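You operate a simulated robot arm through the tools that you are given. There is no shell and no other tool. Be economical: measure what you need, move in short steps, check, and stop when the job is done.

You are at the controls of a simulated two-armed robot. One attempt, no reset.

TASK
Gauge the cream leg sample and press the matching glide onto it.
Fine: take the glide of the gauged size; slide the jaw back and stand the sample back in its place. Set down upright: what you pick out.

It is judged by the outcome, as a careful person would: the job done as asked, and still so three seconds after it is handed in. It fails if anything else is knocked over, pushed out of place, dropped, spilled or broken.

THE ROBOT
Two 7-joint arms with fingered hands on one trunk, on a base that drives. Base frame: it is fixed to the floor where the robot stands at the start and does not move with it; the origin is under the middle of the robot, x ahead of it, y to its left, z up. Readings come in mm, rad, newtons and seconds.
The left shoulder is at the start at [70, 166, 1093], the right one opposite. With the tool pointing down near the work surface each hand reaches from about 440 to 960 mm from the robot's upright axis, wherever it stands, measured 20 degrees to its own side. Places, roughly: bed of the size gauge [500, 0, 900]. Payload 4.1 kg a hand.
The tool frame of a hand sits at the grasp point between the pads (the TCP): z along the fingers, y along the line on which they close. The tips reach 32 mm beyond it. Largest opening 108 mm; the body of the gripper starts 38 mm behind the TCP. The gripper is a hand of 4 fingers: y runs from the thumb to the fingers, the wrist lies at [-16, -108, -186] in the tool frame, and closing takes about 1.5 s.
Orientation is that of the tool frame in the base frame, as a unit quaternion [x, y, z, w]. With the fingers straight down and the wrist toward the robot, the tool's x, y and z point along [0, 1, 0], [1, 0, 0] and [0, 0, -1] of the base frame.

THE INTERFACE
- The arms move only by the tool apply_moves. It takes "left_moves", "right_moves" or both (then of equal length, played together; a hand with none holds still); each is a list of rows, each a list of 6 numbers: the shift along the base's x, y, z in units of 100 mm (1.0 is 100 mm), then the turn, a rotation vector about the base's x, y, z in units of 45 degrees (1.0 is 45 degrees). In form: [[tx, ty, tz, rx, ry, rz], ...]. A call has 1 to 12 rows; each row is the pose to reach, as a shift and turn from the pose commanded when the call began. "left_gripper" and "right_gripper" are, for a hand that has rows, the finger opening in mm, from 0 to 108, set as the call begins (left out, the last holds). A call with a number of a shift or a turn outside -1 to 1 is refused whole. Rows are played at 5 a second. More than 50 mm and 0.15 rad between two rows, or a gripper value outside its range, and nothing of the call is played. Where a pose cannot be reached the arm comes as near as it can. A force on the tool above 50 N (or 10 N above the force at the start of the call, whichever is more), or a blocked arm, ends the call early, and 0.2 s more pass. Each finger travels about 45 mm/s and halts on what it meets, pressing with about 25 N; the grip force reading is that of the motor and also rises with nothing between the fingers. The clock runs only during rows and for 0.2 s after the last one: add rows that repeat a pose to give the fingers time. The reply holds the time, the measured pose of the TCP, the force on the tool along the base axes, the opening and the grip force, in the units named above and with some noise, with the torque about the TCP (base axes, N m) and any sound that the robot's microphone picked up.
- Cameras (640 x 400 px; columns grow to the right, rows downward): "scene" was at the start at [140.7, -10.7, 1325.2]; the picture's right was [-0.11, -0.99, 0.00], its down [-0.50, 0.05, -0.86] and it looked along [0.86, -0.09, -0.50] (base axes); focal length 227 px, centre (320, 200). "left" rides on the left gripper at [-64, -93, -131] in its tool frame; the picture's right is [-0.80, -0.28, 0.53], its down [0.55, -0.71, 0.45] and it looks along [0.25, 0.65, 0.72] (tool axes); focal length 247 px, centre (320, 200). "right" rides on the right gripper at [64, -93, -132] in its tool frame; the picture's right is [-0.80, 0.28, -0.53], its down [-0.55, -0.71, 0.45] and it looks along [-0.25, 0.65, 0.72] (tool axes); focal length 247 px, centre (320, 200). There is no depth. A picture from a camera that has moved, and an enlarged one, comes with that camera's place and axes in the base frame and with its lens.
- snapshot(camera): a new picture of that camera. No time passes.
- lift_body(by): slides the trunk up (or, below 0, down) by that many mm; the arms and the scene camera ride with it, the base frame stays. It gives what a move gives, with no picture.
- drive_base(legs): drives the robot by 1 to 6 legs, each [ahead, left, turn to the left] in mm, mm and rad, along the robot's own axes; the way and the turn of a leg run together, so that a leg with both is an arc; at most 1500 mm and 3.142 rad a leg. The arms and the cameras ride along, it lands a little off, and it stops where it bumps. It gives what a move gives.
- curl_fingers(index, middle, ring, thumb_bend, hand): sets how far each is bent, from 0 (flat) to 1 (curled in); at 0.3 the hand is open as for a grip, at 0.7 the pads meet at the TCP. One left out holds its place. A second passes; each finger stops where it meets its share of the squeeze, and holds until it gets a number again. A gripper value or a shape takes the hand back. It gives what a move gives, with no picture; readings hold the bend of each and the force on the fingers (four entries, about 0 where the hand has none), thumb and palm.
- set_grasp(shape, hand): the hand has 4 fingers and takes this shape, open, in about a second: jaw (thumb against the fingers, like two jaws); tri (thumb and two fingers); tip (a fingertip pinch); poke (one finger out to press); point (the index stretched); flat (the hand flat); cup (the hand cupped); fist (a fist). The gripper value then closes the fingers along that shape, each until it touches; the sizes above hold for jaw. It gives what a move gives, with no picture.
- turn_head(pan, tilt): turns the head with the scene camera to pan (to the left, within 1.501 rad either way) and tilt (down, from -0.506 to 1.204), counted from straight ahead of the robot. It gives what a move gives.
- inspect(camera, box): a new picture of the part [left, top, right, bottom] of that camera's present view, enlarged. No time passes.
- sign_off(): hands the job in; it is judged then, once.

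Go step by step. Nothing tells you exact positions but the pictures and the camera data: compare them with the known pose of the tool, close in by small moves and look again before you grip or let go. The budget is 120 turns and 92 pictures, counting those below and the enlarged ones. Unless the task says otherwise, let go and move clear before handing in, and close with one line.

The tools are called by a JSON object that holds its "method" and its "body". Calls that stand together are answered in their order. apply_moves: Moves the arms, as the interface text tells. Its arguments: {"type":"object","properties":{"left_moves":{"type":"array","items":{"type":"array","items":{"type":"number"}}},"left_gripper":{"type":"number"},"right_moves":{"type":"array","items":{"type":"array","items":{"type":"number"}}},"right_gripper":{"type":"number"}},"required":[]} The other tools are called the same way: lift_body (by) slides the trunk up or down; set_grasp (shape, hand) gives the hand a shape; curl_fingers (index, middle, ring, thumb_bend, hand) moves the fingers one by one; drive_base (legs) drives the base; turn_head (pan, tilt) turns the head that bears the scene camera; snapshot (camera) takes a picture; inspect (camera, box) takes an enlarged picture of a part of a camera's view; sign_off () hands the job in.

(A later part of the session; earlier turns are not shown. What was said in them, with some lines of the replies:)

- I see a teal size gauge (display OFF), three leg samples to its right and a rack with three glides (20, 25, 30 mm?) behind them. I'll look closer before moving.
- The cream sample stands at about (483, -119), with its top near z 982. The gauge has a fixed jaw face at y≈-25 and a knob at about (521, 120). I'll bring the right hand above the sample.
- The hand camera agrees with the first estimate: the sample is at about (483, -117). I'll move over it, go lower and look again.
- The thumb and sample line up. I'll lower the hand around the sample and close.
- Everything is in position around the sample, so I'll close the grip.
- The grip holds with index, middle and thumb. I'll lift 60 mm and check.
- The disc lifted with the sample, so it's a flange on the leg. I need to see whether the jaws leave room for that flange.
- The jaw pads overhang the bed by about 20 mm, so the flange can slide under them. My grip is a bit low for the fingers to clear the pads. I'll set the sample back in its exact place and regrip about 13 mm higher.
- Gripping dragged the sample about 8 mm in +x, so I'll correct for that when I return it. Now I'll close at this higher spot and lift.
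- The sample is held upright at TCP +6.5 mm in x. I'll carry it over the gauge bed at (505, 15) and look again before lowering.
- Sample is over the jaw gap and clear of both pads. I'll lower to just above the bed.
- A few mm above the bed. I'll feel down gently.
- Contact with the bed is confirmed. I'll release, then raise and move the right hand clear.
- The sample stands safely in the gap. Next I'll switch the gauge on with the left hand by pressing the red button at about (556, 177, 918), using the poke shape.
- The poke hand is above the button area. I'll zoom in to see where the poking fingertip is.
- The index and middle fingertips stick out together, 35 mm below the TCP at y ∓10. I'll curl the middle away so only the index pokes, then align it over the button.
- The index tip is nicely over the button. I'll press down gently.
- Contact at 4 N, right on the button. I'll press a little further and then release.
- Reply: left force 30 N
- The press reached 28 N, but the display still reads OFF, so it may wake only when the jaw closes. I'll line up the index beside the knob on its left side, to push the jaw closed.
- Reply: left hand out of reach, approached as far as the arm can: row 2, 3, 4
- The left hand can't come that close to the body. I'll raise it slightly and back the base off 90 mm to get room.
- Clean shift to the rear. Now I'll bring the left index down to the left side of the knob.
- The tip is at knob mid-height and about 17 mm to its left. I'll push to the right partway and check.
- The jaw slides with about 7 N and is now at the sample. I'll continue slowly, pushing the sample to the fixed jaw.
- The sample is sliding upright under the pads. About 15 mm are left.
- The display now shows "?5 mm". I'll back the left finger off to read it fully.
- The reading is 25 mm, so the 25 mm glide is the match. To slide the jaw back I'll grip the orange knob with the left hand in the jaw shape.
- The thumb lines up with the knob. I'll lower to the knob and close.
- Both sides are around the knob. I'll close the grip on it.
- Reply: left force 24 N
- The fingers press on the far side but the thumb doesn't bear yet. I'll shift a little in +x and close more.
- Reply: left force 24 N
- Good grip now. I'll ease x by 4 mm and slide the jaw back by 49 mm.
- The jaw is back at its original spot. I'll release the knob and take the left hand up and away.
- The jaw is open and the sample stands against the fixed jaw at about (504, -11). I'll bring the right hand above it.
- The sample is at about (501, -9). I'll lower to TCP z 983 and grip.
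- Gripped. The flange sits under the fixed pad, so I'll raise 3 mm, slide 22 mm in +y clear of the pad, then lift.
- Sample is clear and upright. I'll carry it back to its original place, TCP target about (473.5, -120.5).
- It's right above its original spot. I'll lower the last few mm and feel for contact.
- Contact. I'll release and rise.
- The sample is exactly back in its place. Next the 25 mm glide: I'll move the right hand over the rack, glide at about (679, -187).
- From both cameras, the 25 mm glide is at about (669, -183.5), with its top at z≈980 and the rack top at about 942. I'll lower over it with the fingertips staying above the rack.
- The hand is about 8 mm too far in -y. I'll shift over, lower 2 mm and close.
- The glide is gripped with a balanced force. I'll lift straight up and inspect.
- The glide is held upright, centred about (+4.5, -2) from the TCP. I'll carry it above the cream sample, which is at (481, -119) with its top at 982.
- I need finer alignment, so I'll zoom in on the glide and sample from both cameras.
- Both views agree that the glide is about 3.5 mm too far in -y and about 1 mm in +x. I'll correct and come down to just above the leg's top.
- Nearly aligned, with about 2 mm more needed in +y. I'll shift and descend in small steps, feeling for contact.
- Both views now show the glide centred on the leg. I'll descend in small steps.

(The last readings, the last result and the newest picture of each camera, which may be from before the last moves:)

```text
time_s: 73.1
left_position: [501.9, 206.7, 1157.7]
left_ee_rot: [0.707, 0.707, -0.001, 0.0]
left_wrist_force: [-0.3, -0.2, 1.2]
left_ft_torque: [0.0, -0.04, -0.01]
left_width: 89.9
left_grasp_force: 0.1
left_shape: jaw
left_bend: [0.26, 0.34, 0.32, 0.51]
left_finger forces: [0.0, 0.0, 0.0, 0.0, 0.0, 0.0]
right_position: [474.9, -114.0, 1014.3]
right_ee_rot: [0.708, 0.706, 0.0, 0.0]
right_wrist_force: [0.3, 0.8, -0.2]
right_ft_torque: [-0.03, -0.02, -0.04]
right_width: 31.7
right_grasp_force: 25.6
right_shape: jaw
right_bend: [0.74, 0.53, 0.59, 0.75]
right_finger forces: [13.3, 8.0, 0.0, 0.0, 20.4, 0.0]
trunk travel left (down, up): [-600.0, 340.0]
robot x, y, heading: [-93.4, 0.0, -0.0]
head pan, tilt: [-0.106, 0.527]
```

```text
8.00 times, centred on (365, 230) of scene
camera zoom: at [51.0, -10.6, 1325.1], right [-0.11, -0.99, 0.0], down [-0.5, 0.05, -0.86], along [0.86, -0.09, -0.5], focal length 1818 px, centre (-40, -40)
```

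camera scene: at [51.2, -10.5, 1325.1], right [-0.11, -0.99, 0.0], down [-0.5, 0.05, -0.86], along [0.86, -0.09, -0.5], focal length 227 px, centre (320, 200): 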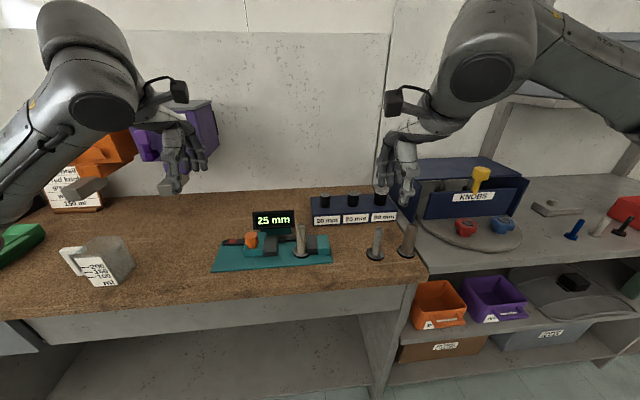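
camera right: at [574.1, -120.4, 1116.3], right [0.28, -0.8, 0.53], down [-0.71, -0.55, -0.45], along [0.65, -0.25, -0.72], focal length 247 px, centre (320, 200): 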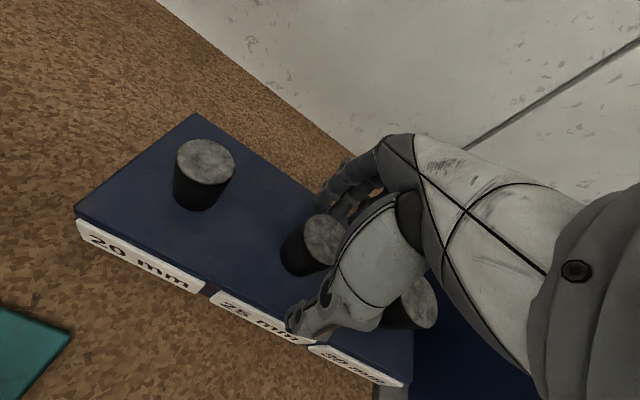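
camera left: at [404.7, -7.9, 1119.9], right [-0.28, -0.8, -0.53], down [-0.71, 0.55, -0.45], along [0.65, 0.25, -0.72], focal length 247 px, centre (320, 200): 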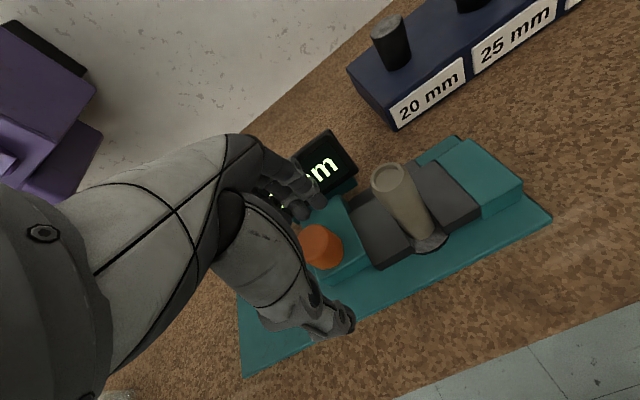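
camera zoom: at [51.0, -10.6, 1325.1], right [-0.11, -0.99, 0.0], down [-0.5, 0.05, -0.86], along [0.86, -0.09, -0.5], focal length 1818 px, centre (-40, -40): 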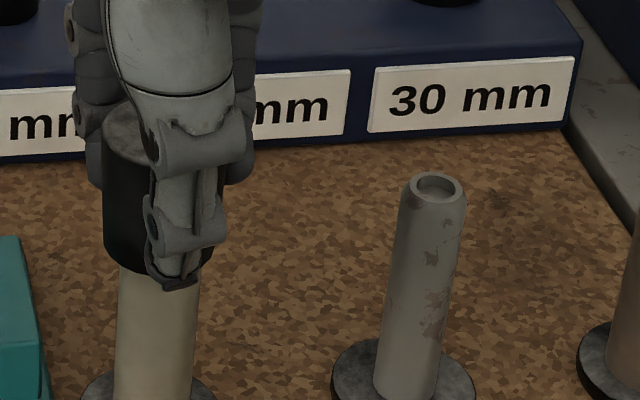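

The glide seems to be slipping over the leg's top without resistance. I'll continue down.

{"method": "apply_moves", "body": {"right_moves": [[0, 0, -0.02, 0, 0, 0], [0, 0, -0.04, 0, 0, 0], [0, 0, -0.06, 0, 0, 0], [0, 0, -0.08, 0, 0, 0], [0, 0, -0.08, 0, 0, 0]]}}

{"method": "inspect", "body": {"camera": "scene", "box": [335, 205, 395, 255]}}

{"method": "inspect", "body": {"camera": "right", "box": [230, 205, 340, 285]}}

```text
time_s: 74.3
left_position: [501.5, 207.2, 1157.7]
left_ee_rot: [0.707, 0.707, 0.0, -0.001]
left_wrist_force: [0.3, 0.1, -0.1]
left_ft_torque: [0.01, -0.01, 0.04]
left_width: 89.9
left_grasp_force: 0.0
left_shape: jaw
left_bend: [0.26, 0.34, 0.32, 0.51]
left_finger forces: [0.1, 0.0, 0.0, 0.0, 0.0, 0.0]
right_position: [475.0, -112.8, 1006.5]
right_ee_rot: [0.707, 0.707, 0.0, 0.001]
right_wrist_force: [0.4, -0.6, -0.2]
right_ft_torque: [-0.04, -0.01, -0.05]
right_width: 31.8
right_grasp_force: 24.8
right_shape: jaw
right_bend: [0.74, 0.53, 0.59, 0.75]
right_finger forces: [13.2, 8.1, 0.0, 0.0, 20.6, 0.1]
trunk travel left (down, up): [-600.0, 340.0]
robot x, y, heading: [-90.8, 0.7, 0.001]
head pan, tilt: [-0.106, 0.527]
```

```text
8.00 times, centred on (365, 230) of scene
camera zoom: at [50.9, -10.6, 1325.1], right [-0.11, -0.99, 0.0], down [-0.5, 0.05, -0.86], along [0.86, -0.09, -0.5], focal length 1818 px, centre (-40, -40)
```

zoom: 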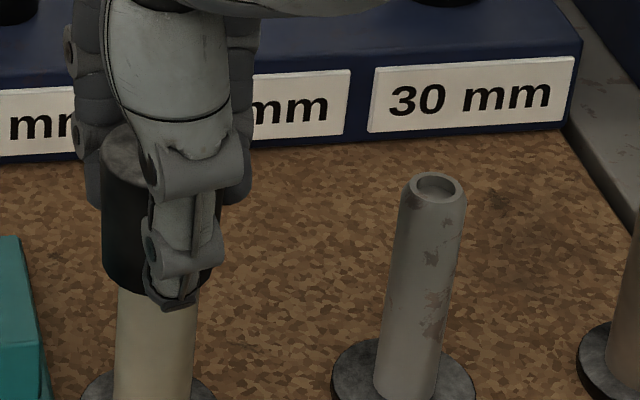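

```text
5.00 times, centred on (285, 245) of right
camera zoom: at [382.3, -47.6, 1137.5], right [0.28, -0.8, 0.53], down [-0.71, -0.55, -0.45], along [0.65, -0.25, -0.72], focal length 1235 px, centre (495, -25)
```

zoom: 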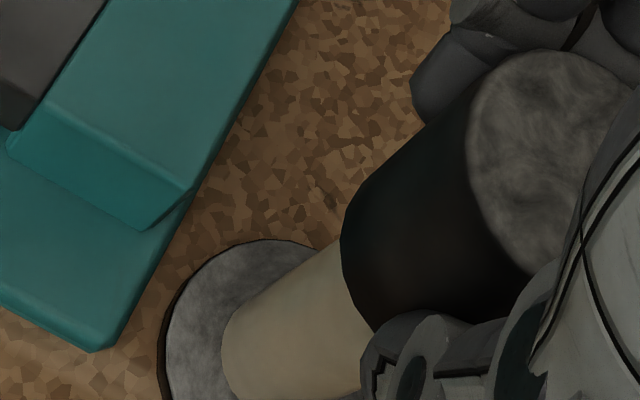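

It's going well over the leg. I'll go on until resistance.

{"method": "apply_moves", "body": {"right_moves": [[0, 0, -0.02, 0, 0, 0], [0, 0, -0.04, 0, 0, 0], [0, 0, -0.06, 0, 0, 0], [0, 0, -0.08, 0, 0, 0], [0, 0, -0.08, 0, 0, 0]]}}

```text
time_s: 75.5
left_position: [503.1, 207.4, 1157.7]
left_ee_rot: [0.707, 0.707, 0.0, 0.0]
left_wrist_force: [-1.0, 0.0, -0.4]
left_ft_torque: [0.02, 0.01, 0.0]
left_width: 89.8
left_grasp_force: 0.0
left_shape: jaw
left_bend: [0.26, 0.34, 0.32, 0.51]
left_finger forces: [0.1, 0.0, 0.1, 0.1, 0.1, 0.0]
right_position: [475.6, -112.8, 998.8]
right_ee_rot: [0.707, 0.707, 0.0, 0.0]
right_wrist_force: [0.0, -0.3, 4.6]
right_ft_torque: [-0.02, -0.03, -0.02]
right_width: 31.8
right_grasp_force: 25.0
right_shape: jaw
right_bend: [0.74, 0.53, 0.59, 0.75]
right_finger forces: [13.5, 8.4, 0.1, 0.0, 21.2, 0.1]
trunk travel left (down, up): [-600.0, 340.0]
robot x, y, heading: [-92.4, -3.3, 0.001]
head pan, tilt: [-0.106, 0.527]
```

Contact at about 5 N. I'll press further in small steps.

{"method": "apply_moves", "body": {"right_moves": [[0, 0, -0.01, 0, 0, 0], [0, 0, -0.02, 0, 0, 0], [0, 0, -0.03, 0, 0, 0], [0, 0, -0.03, 0, 0, 0]]}}

{"method": "inspect", "body": {"camera": "scene", "box": [335, 205, 395, 255]}}

```text
time_s: 76.5
left_position: [500.5, 207.0, 1159.8]
left_ee_rot: [0.707, 0.707, 0.0, 0.0]
left_wrist_force: [0.1, -0.7, 0.0]
left_ft_torque: [-0.01, -0.02, 0.0]
left_width: 89.9
left_grasp_force: 0.2
left_shape: jaw
left_bend: [0.26, 0.34, 0.32, 0.51]
left_finger forces: [0.0, 0.0, 0.0, 0.0, 0.0, 0.0]
right_position: [474.8, -112.6, 995.3]
right_ee_rot: [0.707, 0.707, 0.0, 0.0]
right_wrist_force: [0.8, -0.3, 6.8]
right_ft_torque: [-0.04, -0.04, -0.01]
right_width: 32.1
right_grasp_force: 24.9
right_shape: jaw
right_bend: [0.74, 0.53, 0.59, 0.75]
right_finger forces: [13.7, 8.7, 0.0, 0.0, 21.7, 0.1]
trunk travel left (down, up): [-600.0, 340.0]
robot x, y, heading: [-88.5, -0.1, -0.001]
head pan, tilt: [-0.106, 0.527]
```

```text
8.00 times, centred on (365, 230) of scene
camera zoom: at [50.1, -10.5, 1325.3], right [-0.11, -0.99, 0.0], down [-0.5, 0.05, -0.86], along [0.86, -0.09, -0.5], focal length 1818 px, centre (-40, -40)
```

zoom: 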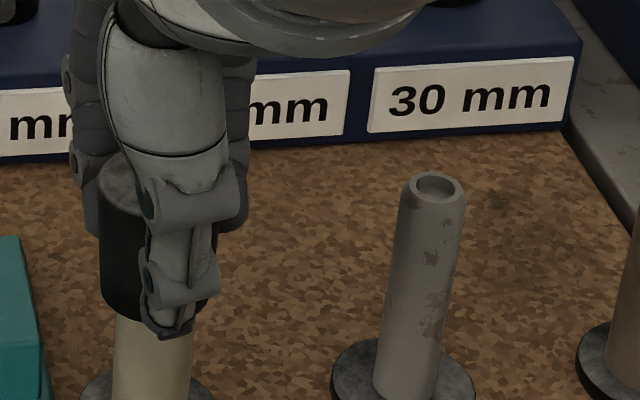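

It's sliding on with press-fit friction at about 7 N. I'll continue until it seats.

{"method": "apply_moves", "body": {"right_moves": [[0, 0, -0.015, 0, 0, 0], [0, 0, -0.03, 0, 0, 0], [0, 0, -0.045, 0, 0, 0], [0, 0, -0.06, 0, 0, 0], [0, 0, -0.06, 0, 0, 0]]}}

```text
time_s: 77.7
left_position: [500.6, 206.9, 1158.2]
left_ee_rot: [0.707, 0.707, 0.0, 0.0]
left_wrist_force: [1.0, -0.5, 0.3]
left_ft_torque: [0.02, 0.05, 0.04]
left_width: 90.1
left_grasp_force: 0.1
left_shape: jaw
left_bend: [0.26, 0.34, 0.32, 0.51]
left_finger forces: [0.1, 0.1, 0.1, 0.0, 0.0, 0.0]
right_position: [474.4, -112.7, 990.0]
right_ee_rot: [0.707, 0.707, 0.001, 0.001]
right_wrist_force: [1.5, -1.4, 11.2]
right_ft_torque: [0.02, -0.13, -0.02]
right_width: 32.1
right_grasp_force: 25.5
right_shape: jaw
right_bend: [0.74, 0.53, 0.59, 0.75]
right_finger forces: [14.4, 9.2, 0.0, 0.1, 21.8, 0.0]
trunk travel left (down, up): [-600.0, 340.0]
robot x, y, heading: [-90.5, 1.1, 0.005]
head pan, tilt: [-0.106, 0.527]
```

{"method": "apply_moves", "body": {"right_moves": [[0, 0, -0.01, 0, 0, 0], [0, 0, -0.02, 0, 0, 0], [0, 0, -0.03, 0, 0, 0], [0, 0, -0.03, 0, 0, 0]]}}

{"method": "inspect", "body": {"camera": "scene", "box": [335, 205, 395, 255]}}

```text
time_s: 78.7
left_position: [498.7, 208.6, 1159.5]
left_ee_rot: [0.707, 0.707, 0.0, 0.001]
left_wrist_force: [1.0, 0.1, 0.8]
left_ft_torque: [-0.01, 0.01, -0.02]
left_width: 90.1
left_grasp_force: 0.0
left_shape: jaw
left_bend: [0.26, 0.34, 0.32, 0.51]
left_finger forces: [0.0, 0.0, 0.0, 0.0, 0.1, 0.1]
right_position: [473.2, -112.0, 988.7]
right_ee_rot: [0.707, 0.707, 0.0, 0.002]
right_wrist_force: [2.0, -0.5, 26.3]
right_ft_torque: [-0.05, -0.09, -0.01]
right_width: 33.7
right_grasp_force: 25.5
right_shape: jaw
right_bend: [0.74, 0.53, 0.59, 0.75]
right_finger forces: [16.2, 10.4, 0.0, 0.0, 25.3, 0.1]
trunk travel left (down, up): [-600.0, 340.0]
robot x, y, heading: [-85.6, 0.8, 0.006]
head pan, tilt: [-0.106, 0.527]
```

```text
8.00 times, centred on (365, 230) of scene
camera zoom: at [48.1, -9.9, 1325.7], right [-0.11, -0.99, 0.0], down [-0.5, 0.05, -0.87], along [0.86, -0.09, -0.5], focal length 1818 px, centre (-40, -40)
```

zoom: 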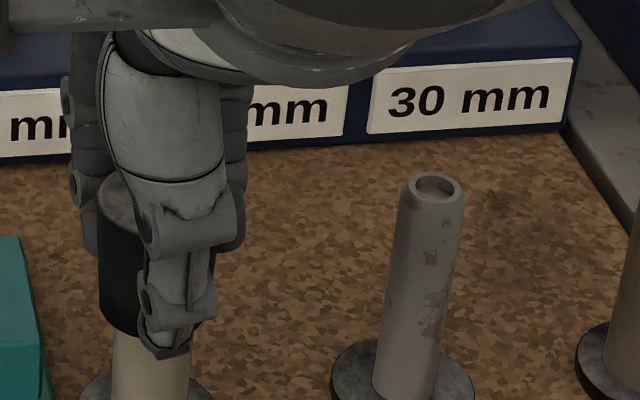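

The force rose sharply to 26 N, so it's probably seated. One slightly firmer press will confirm it.

{"method": "apply_moves", "body": {"right_moves": [[0, 0, -0.01, 0, 0, 0], [0, 0, -0.02, 0, 0, 0], [0, 0, -0.02, 0, 0, 0]]}}

```text
time_s: 79.5
left_position: [497.4, 208.5, 1159.7]
left_ee_rot: [0.707, 0.707, 0.0, 0.001]
left_wrist_force: [-0.6, 0.7, -0.9]
left_ft_torque: [0.03, 0.02, -0.03]
left_width: 89.8
left_grasp_force: 0.0
left_shape: jaw
left_bend: [0.26, 0.34, 0.32, 0.51]
left_finger forces: [0.0, 0.1, 0.0, 0.0, 0.0, 0.0]
right_position: [471.1, -112.4, 987.6]
right_ee_rot: [0.707, 0.707, 0.001, 0.001]
right_wrist_force: [0.4, 1.5, 36.8]
right_ft_torque: [-0.02, -0.13, 0.01]
right_width: 34.9
right_grasp_force: 25.3
right_shape: jaw
right_bend: [0.74, 0.52, 0.59, 0.75]
right_finger forces: [17.3, 11.1, 0.0, 0.1, 27.2, 0.1]
trunk travel left (down, up): [-600.0, 340.0]
robot x, y, heading: [-95.0, 1.2, -0.003]
head pan, tilt: [-0.106, 0.527]
```

Seated firmly at 37 N. I'll unload, open the hand and rise.

{"method": "apply_moves", "body": {"right_moves": [[0, 0, 0.02, 0, 0, 0], [0, 0, 0.04, 0, 0, 0], [0, 0, 0.04, 0, 0, 0]]}}

{"method": "apply_moves", "body": {"right_moves": [[0, 0, 0, 0, 0, 0], [0, 0, 0, 0, 0, 0], [0, 0, 0, 0, 0, 0], [0, 0, 0, 0, 0, 0], [0, 0, 0, 0, 0, 0], [0, 0, 0, 0, 0, 0], [0, 0, 0, 0, 0, 0], [0, 0, 0.1, 0, 0, 0], [0, 0, 0.4, 0, 0, 0], [0, 0, 0.8, 0, 0, 0], [0, 0, 1.0, 0, 0, 0]], "right_gripper": 90}}

{"method": "inspect", "body": {"camera": "scene", "box": [280, 170, 440, 270]}}

```text
time_s: 80.3
left_position: [500.5, 208.2, 1159.7]
left_ee_rot: [0.708, 0.707, -0.001, 0.001]
left_wrist_force: [0.0, 0.4, -0.2]
left_ft_torque: [0.01, 0.02, 0.0]
left_width: 89.7
left_grasp_force: 0.2
left_shape: jaw
left_bend: [0.26, 0.34, 0.32, 0.51]
left_finger forces: [0.0, 0.0, 0.0, 0.0, 0.1, 0.1]
right_position: [473.5, -113.5, 988.8]
right_ee_rot: [0.707, 0.707, -0.001, -0.001]
right_wrist_force: [-2.0, 1.4, 12.5]
right_ft_torque: [0.02, -0.07, 0.0]
right_width: 33.8
right_grasp_force: 25.2
right_shape: jaw
right_bend: [0.74, 0.53, 0.59, 0.75]
right_finger forces: [15.1, 9.0, 0.0, 0.0, 24.5, 0.0]
trunk travel left (down, up): [-600.0, 340.0]
robot x, y, heading: [-87.4, -1.7, 0.002]
head pan, tilt: [-0.106, 0.527]
```

```text
time_s: 82.7
left_position: [502.7, 207.1, 1157.6]
left_ee_rot: [0.707, 0.707, -0.001, -0.001]
left_wrist_force: [0.6, -0.6, 0.3]
left_ft_torque: [0.0, 0.02, -0.01]
left_width: 90.0
left_grasp_force: 0.0
left_shape: jaw
left_bend: [0.26, 0.34, 0.32, 0.51]
left_finger forces: [0.1, 0.1, 0.1, 0.0, 0.0, 0.1]
right_position: [475.1, -114.2, 1087.7]
right_ee_rot: [0.706, 0.708, 0.0, -0.001]
right_wrist_force: [-0.2, -0.7, 0.3]
right_ft_torque: [0.0, -0.03, 0.0]
right_width: 89.9
right_grasp_force: 0.1
right_shape: jaw
right_bend: [0.26, 0.34, 0.32, 0.51]
right_finger forces: [0.0, 0.1, 0.1, 0.0, 0.1, 0.0]
trunk travel left (down, up): [-600.0, 340.0]
robot x, y, heading: [-90.3, -2.9, -0.0]
head pan, tilt: [-0.106, 0.527]
```

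```text
4.00 times, centred on (360, 220) of scene
camera zoom: at [50.9, -10.5, 1325.1], right [-0.11, -0.99, 0.0], down [-0.5, 0.05, -0.86], along [0.86, -0.09, -0.5], focal length 909 px, centre (160, 120)
```

zoom: 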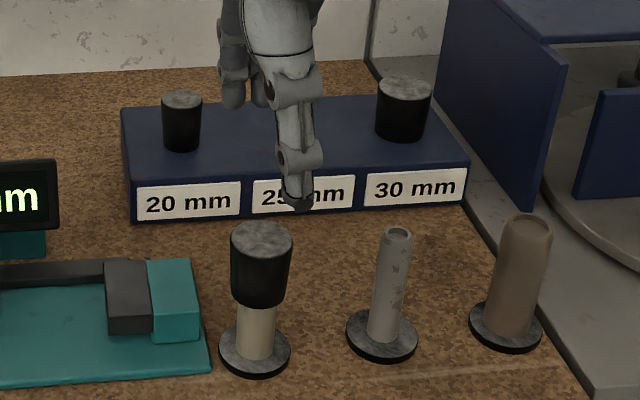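

The glide sits upright on the leg and the flange hasn't moved. To be sure it's fully home, I'll press its top vertically with two fingertips in the poke shape.

{"method": "set_grasp", "body": {"shape": "poke", "hand": "right"}}

{"method": "apply_moves", "body": {"right_moves": [[0.03, -0.04, -0.2, 0, 0, 0], [0.03, -0.04, -0.45, 0, 0, 0], [0.03, -0.04, -0.5, 0, 0, 0], [0.03, -0.04, -0.5, 0, 0, 0]]}}

{"method": "inspect", "body": {"camera": "scene", "box": [310, 180, 410, 260]}}

{"method": "inspect", "body": {"camera": "right", "box": [220, 170, 380, 300]}}

```text
time_s: 83.6
left_position: [501.6, 207.2, 1157.0]
left_ee_rot: [0.707, 0.707, 0.0, -0.001]
left_wrist_force: [0.0, -0.3, 0.3]
left_ft_torque: [-0.03, 0.01, -0.03]
left_width: 90.2
left_grasp_force: 0.2
left_shape: jaw
left_bend: [0.26, 0.34, 0.32, 0.51]
left_finger forces: [0.0, 0.0, 0.1, 0.1, 0.0, 0.0]
right_position: [474.8, -113.8, 1088.3]
right_ee_rot: [0.707, 0.707, 0.0, 0.001]
right_wrist_force: [0.6, 0.3, -0.2]
right_ft_torque: [-0.04, -0.03, 0.01]
right_width: 0.0
right_grasp_force: 0.1
right_shape: poke
right_bend: [0.7, 0.7, 0.99, 1.0]
right_finger forces: [0.1, 0.0, 0.0, 0.0, 0.0, 0.0]
trunk travel left (down, up): [-600.0, 340.0]
robot x, y, heading: [-91.1, -0.7, 0.003]
head pan, tilt: [-0.106, 0.527]
```

```text
time_s: 84.6
left_position: [503.0, 206.6, 1158.0]
left_ee_rot: [0.707, 0.707, 0.0, -0.001]
left_wrist_force: [-0.7, 0.1, 0.6]
left_ft_torque: [0.04, 0.0, 0.0]
left_width: 89.9
left_grasp_force: 0.0
left_shape: jaw
left_bend: [0.26, 0.34, 0.32, 0.51]
left_finger forces: [0.0, 0.0, 0.0, 0.0, 0.0, 0.0]
right_position: [477.0, -117.1, 1038.0]
right_ee_rot: [0.707, 0.707, 0.0, 0.0]
right_wrist_force: [-0.8, -0.4, 0.6]
right_ft_torque: [-0.02, -0.01, -0.03]
right_width: 0.0
right_grasp_force: 0.0
right_shape: poke
right_bend: [0.7, 0.7, 0.99, 1.0]
right_finger forces: [0.1, 0.1, 0.0, 0.0, 0.2, 0.1]
trunk travel left (down, up): [-600.0, 340.0]
robot x, y, heading: [-90.2, -0.2, -0.007]
head pan, tilt: [-0.106, 0.527]
```

```text
5.00 times, centred on (360, 220) of scene
camera zoom: at [51.0, -10.6, 1325.1], right [-0.11, -0.99, 0.0], down [-0.5, 0.05, -0.86], along [0.86, -0.09, -0.5], focal length 1136 px, centre (120, 100)
```

zoom: 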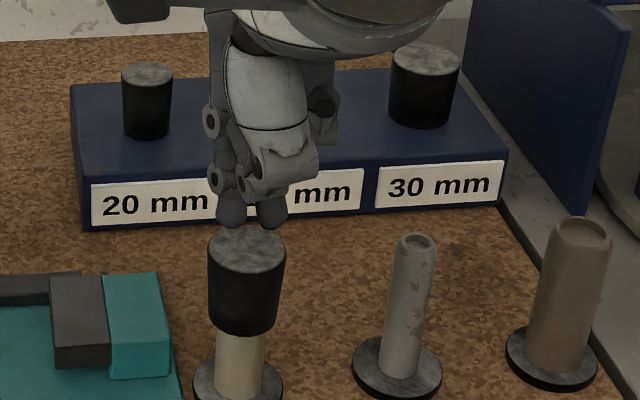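

```text
3.08 times, centred on (300, 235) of right
camera zoom: at [385.3, -52.0, 1169.0], right [0.28, -0.8, 0.53], down [-0.71, -0.55, -0.45], along [0.65, -0.25, -0.72], focal length 760 px, centre (382, 92)
```

zoom: 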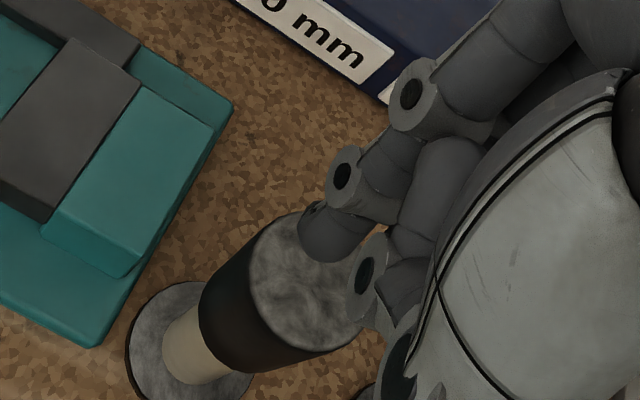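

The fingertips straddle the cap's centre. I'll move 3 mm nearer and press down.

{"method": "apply_moves", "body": {"right_moves": [[-0.03, 0.01, -0.05, 0, 0, 0], [-0.03, 0.01, -0.1, 0, 0, 0], [-0.03, 0.01, -0.13, 0, 0, 0], [-0.03, 0.01, -0.15, 0, 0, 0], [-0.03, 0.01, -0.17, 0, 0, 0]]}}

```text
time_s: 85.8
left_position: [498.1, 208.0, 1160.8]
left_ee_rot: [0.707, 0.707, 0.001, 0.002]
left_wrist_force: [-0.6, -0.3, -0.1]
left_ft_torque: [0.02, -0.03, 0.04]
left_width: 89.8
left_grasp_force: 0.1
left_shape: jaw
left_bend: [0.26, 0.34, 0.32, 0.51]
left_finger forces: [0.1, 0.0, 0.1, 0.0, 0.1, 0.0]
right_position: [473.2, -115.6, 1027.1]
right_ee_rot: [0.707, 0.707, 0.005, 0.003]
right_wrist_force: [7.6, -1.3, 48.4]
right_ft_torque: [-0.26, -0.29, 0.04]
right_width: 0.0
right_grasp_force: 0.0
right_shape: poke
right_bend: [0.7, 0.7, 0.99, 1.0]
right_finger forces: [22.3, 26.6, 0.0, 0.1, 0.0, 0.0]
trunk travel left (down, up): [-600.0, 340.0]
robot x, y, heading: [-89.0, 4.2, 0.006]
head pan, tilt: [-0.106, 0.527]
```

48 N applied and the cap held solid. I'll lift the hand straight up and away, then check the whole scene.

{"method": "apply_moves", "body": {"right_moves": [[0, 0, 0.05, 0, 0, 0], [0, 0, 0.15, 0, 0, 0], [0, 0, 0.5, 0, 0, 0], [0, 0, 0.95, 0, 0, 0], [0, -0.4, 1.0, 0, 0, 0], [0, -0.8, 1.0, 0, 0, 0], [0, -1.0, 1.0, 0, 0, 0]]}}

{"method": "inspect", "body": {"camera": "scene", "box": [280, 170, 440, 270]}}

{"method": "snapshot", "body": {"camera": "scene"}}

```text
time_s: 87.4
left_position: [501.5, 206.6, 1158.8]
left_ee_rot: [0.707, 0.708, 0.0, 0.0]
left_wrist_force: [-0.1, 0.4, 0.4]
left_ft_torque: [0.03, 0.01, 0.01]
left_width: 89.6
left_grasp_force: 0.0
left_shape: jaw
left_bend: [0.26, 0.34, 0.32, 0.51]
left_finger forces: [0.0, 0.0, 0.0, 0.0, 0.0, 0.0]
right_position: [474.9, -216.0, 1121.5]
right_ee_rot: [0.707, 0.707, 0.0, 0.0]
right_wrist_force: [-0.2, 0.0, -0.2]
right_ft_torque: [0.02, 0.0, -0.01]
right_width: 0.1
right_grasp_force: 0.1
right_shape: poke
right_bend: [0.7, 0.7, 0.99, 1.0]
right_finger forces: [0.0, 0.0, 0.0, 0.0, 0.0, 0.0]
trunk travel left (down, up): [-600.0, 340.0]
robot x, y, heading: [-90.0, 1.1, 0.005]
head pan, tilt: [-0.106, 0.527]
```

```text
4.00 times, centred on (360, 220) of scene
camera zoom: at [51.0, -10.7, 1325.2], right [-0.11, -0.99, 0.0], down [-0.5, 0.05, -0.86], along [0.86, -0.09, -0.5], focal length 909 px, centre (160, 120)
```

zoom: 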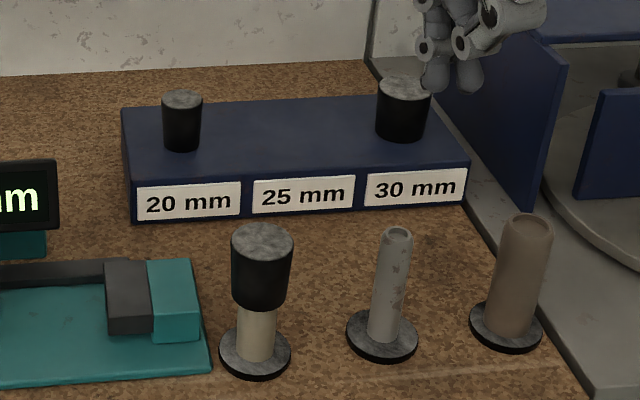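

```text
4 pictures are left
camera scene: at [51.0, -10.7, 1325.2], right [-0.11, -0.99, 0.0], down [-0.5, 0.05, -0.86], along [0.86, -0.09, -0.5], focal length 227 px, centre (320, 200)
```

scene: 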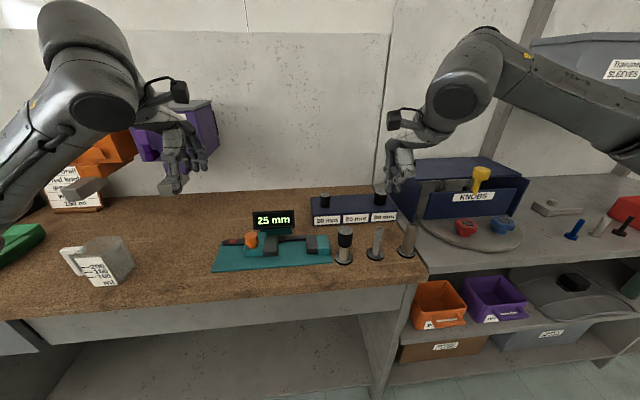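

The 25 mm glide is fully seated on the cream sample, which stands upright in its place. The jaw is slid back, nothing else has moved and both hands are clear, so I'm handing in.

{"method": "sign_off", "body": {}}

```text
The job is handed in.
```

The cream sample gauged 25 mm; the 25 mm glide is pressed onto it, the sample is upright in its place and the jaw is slid back.
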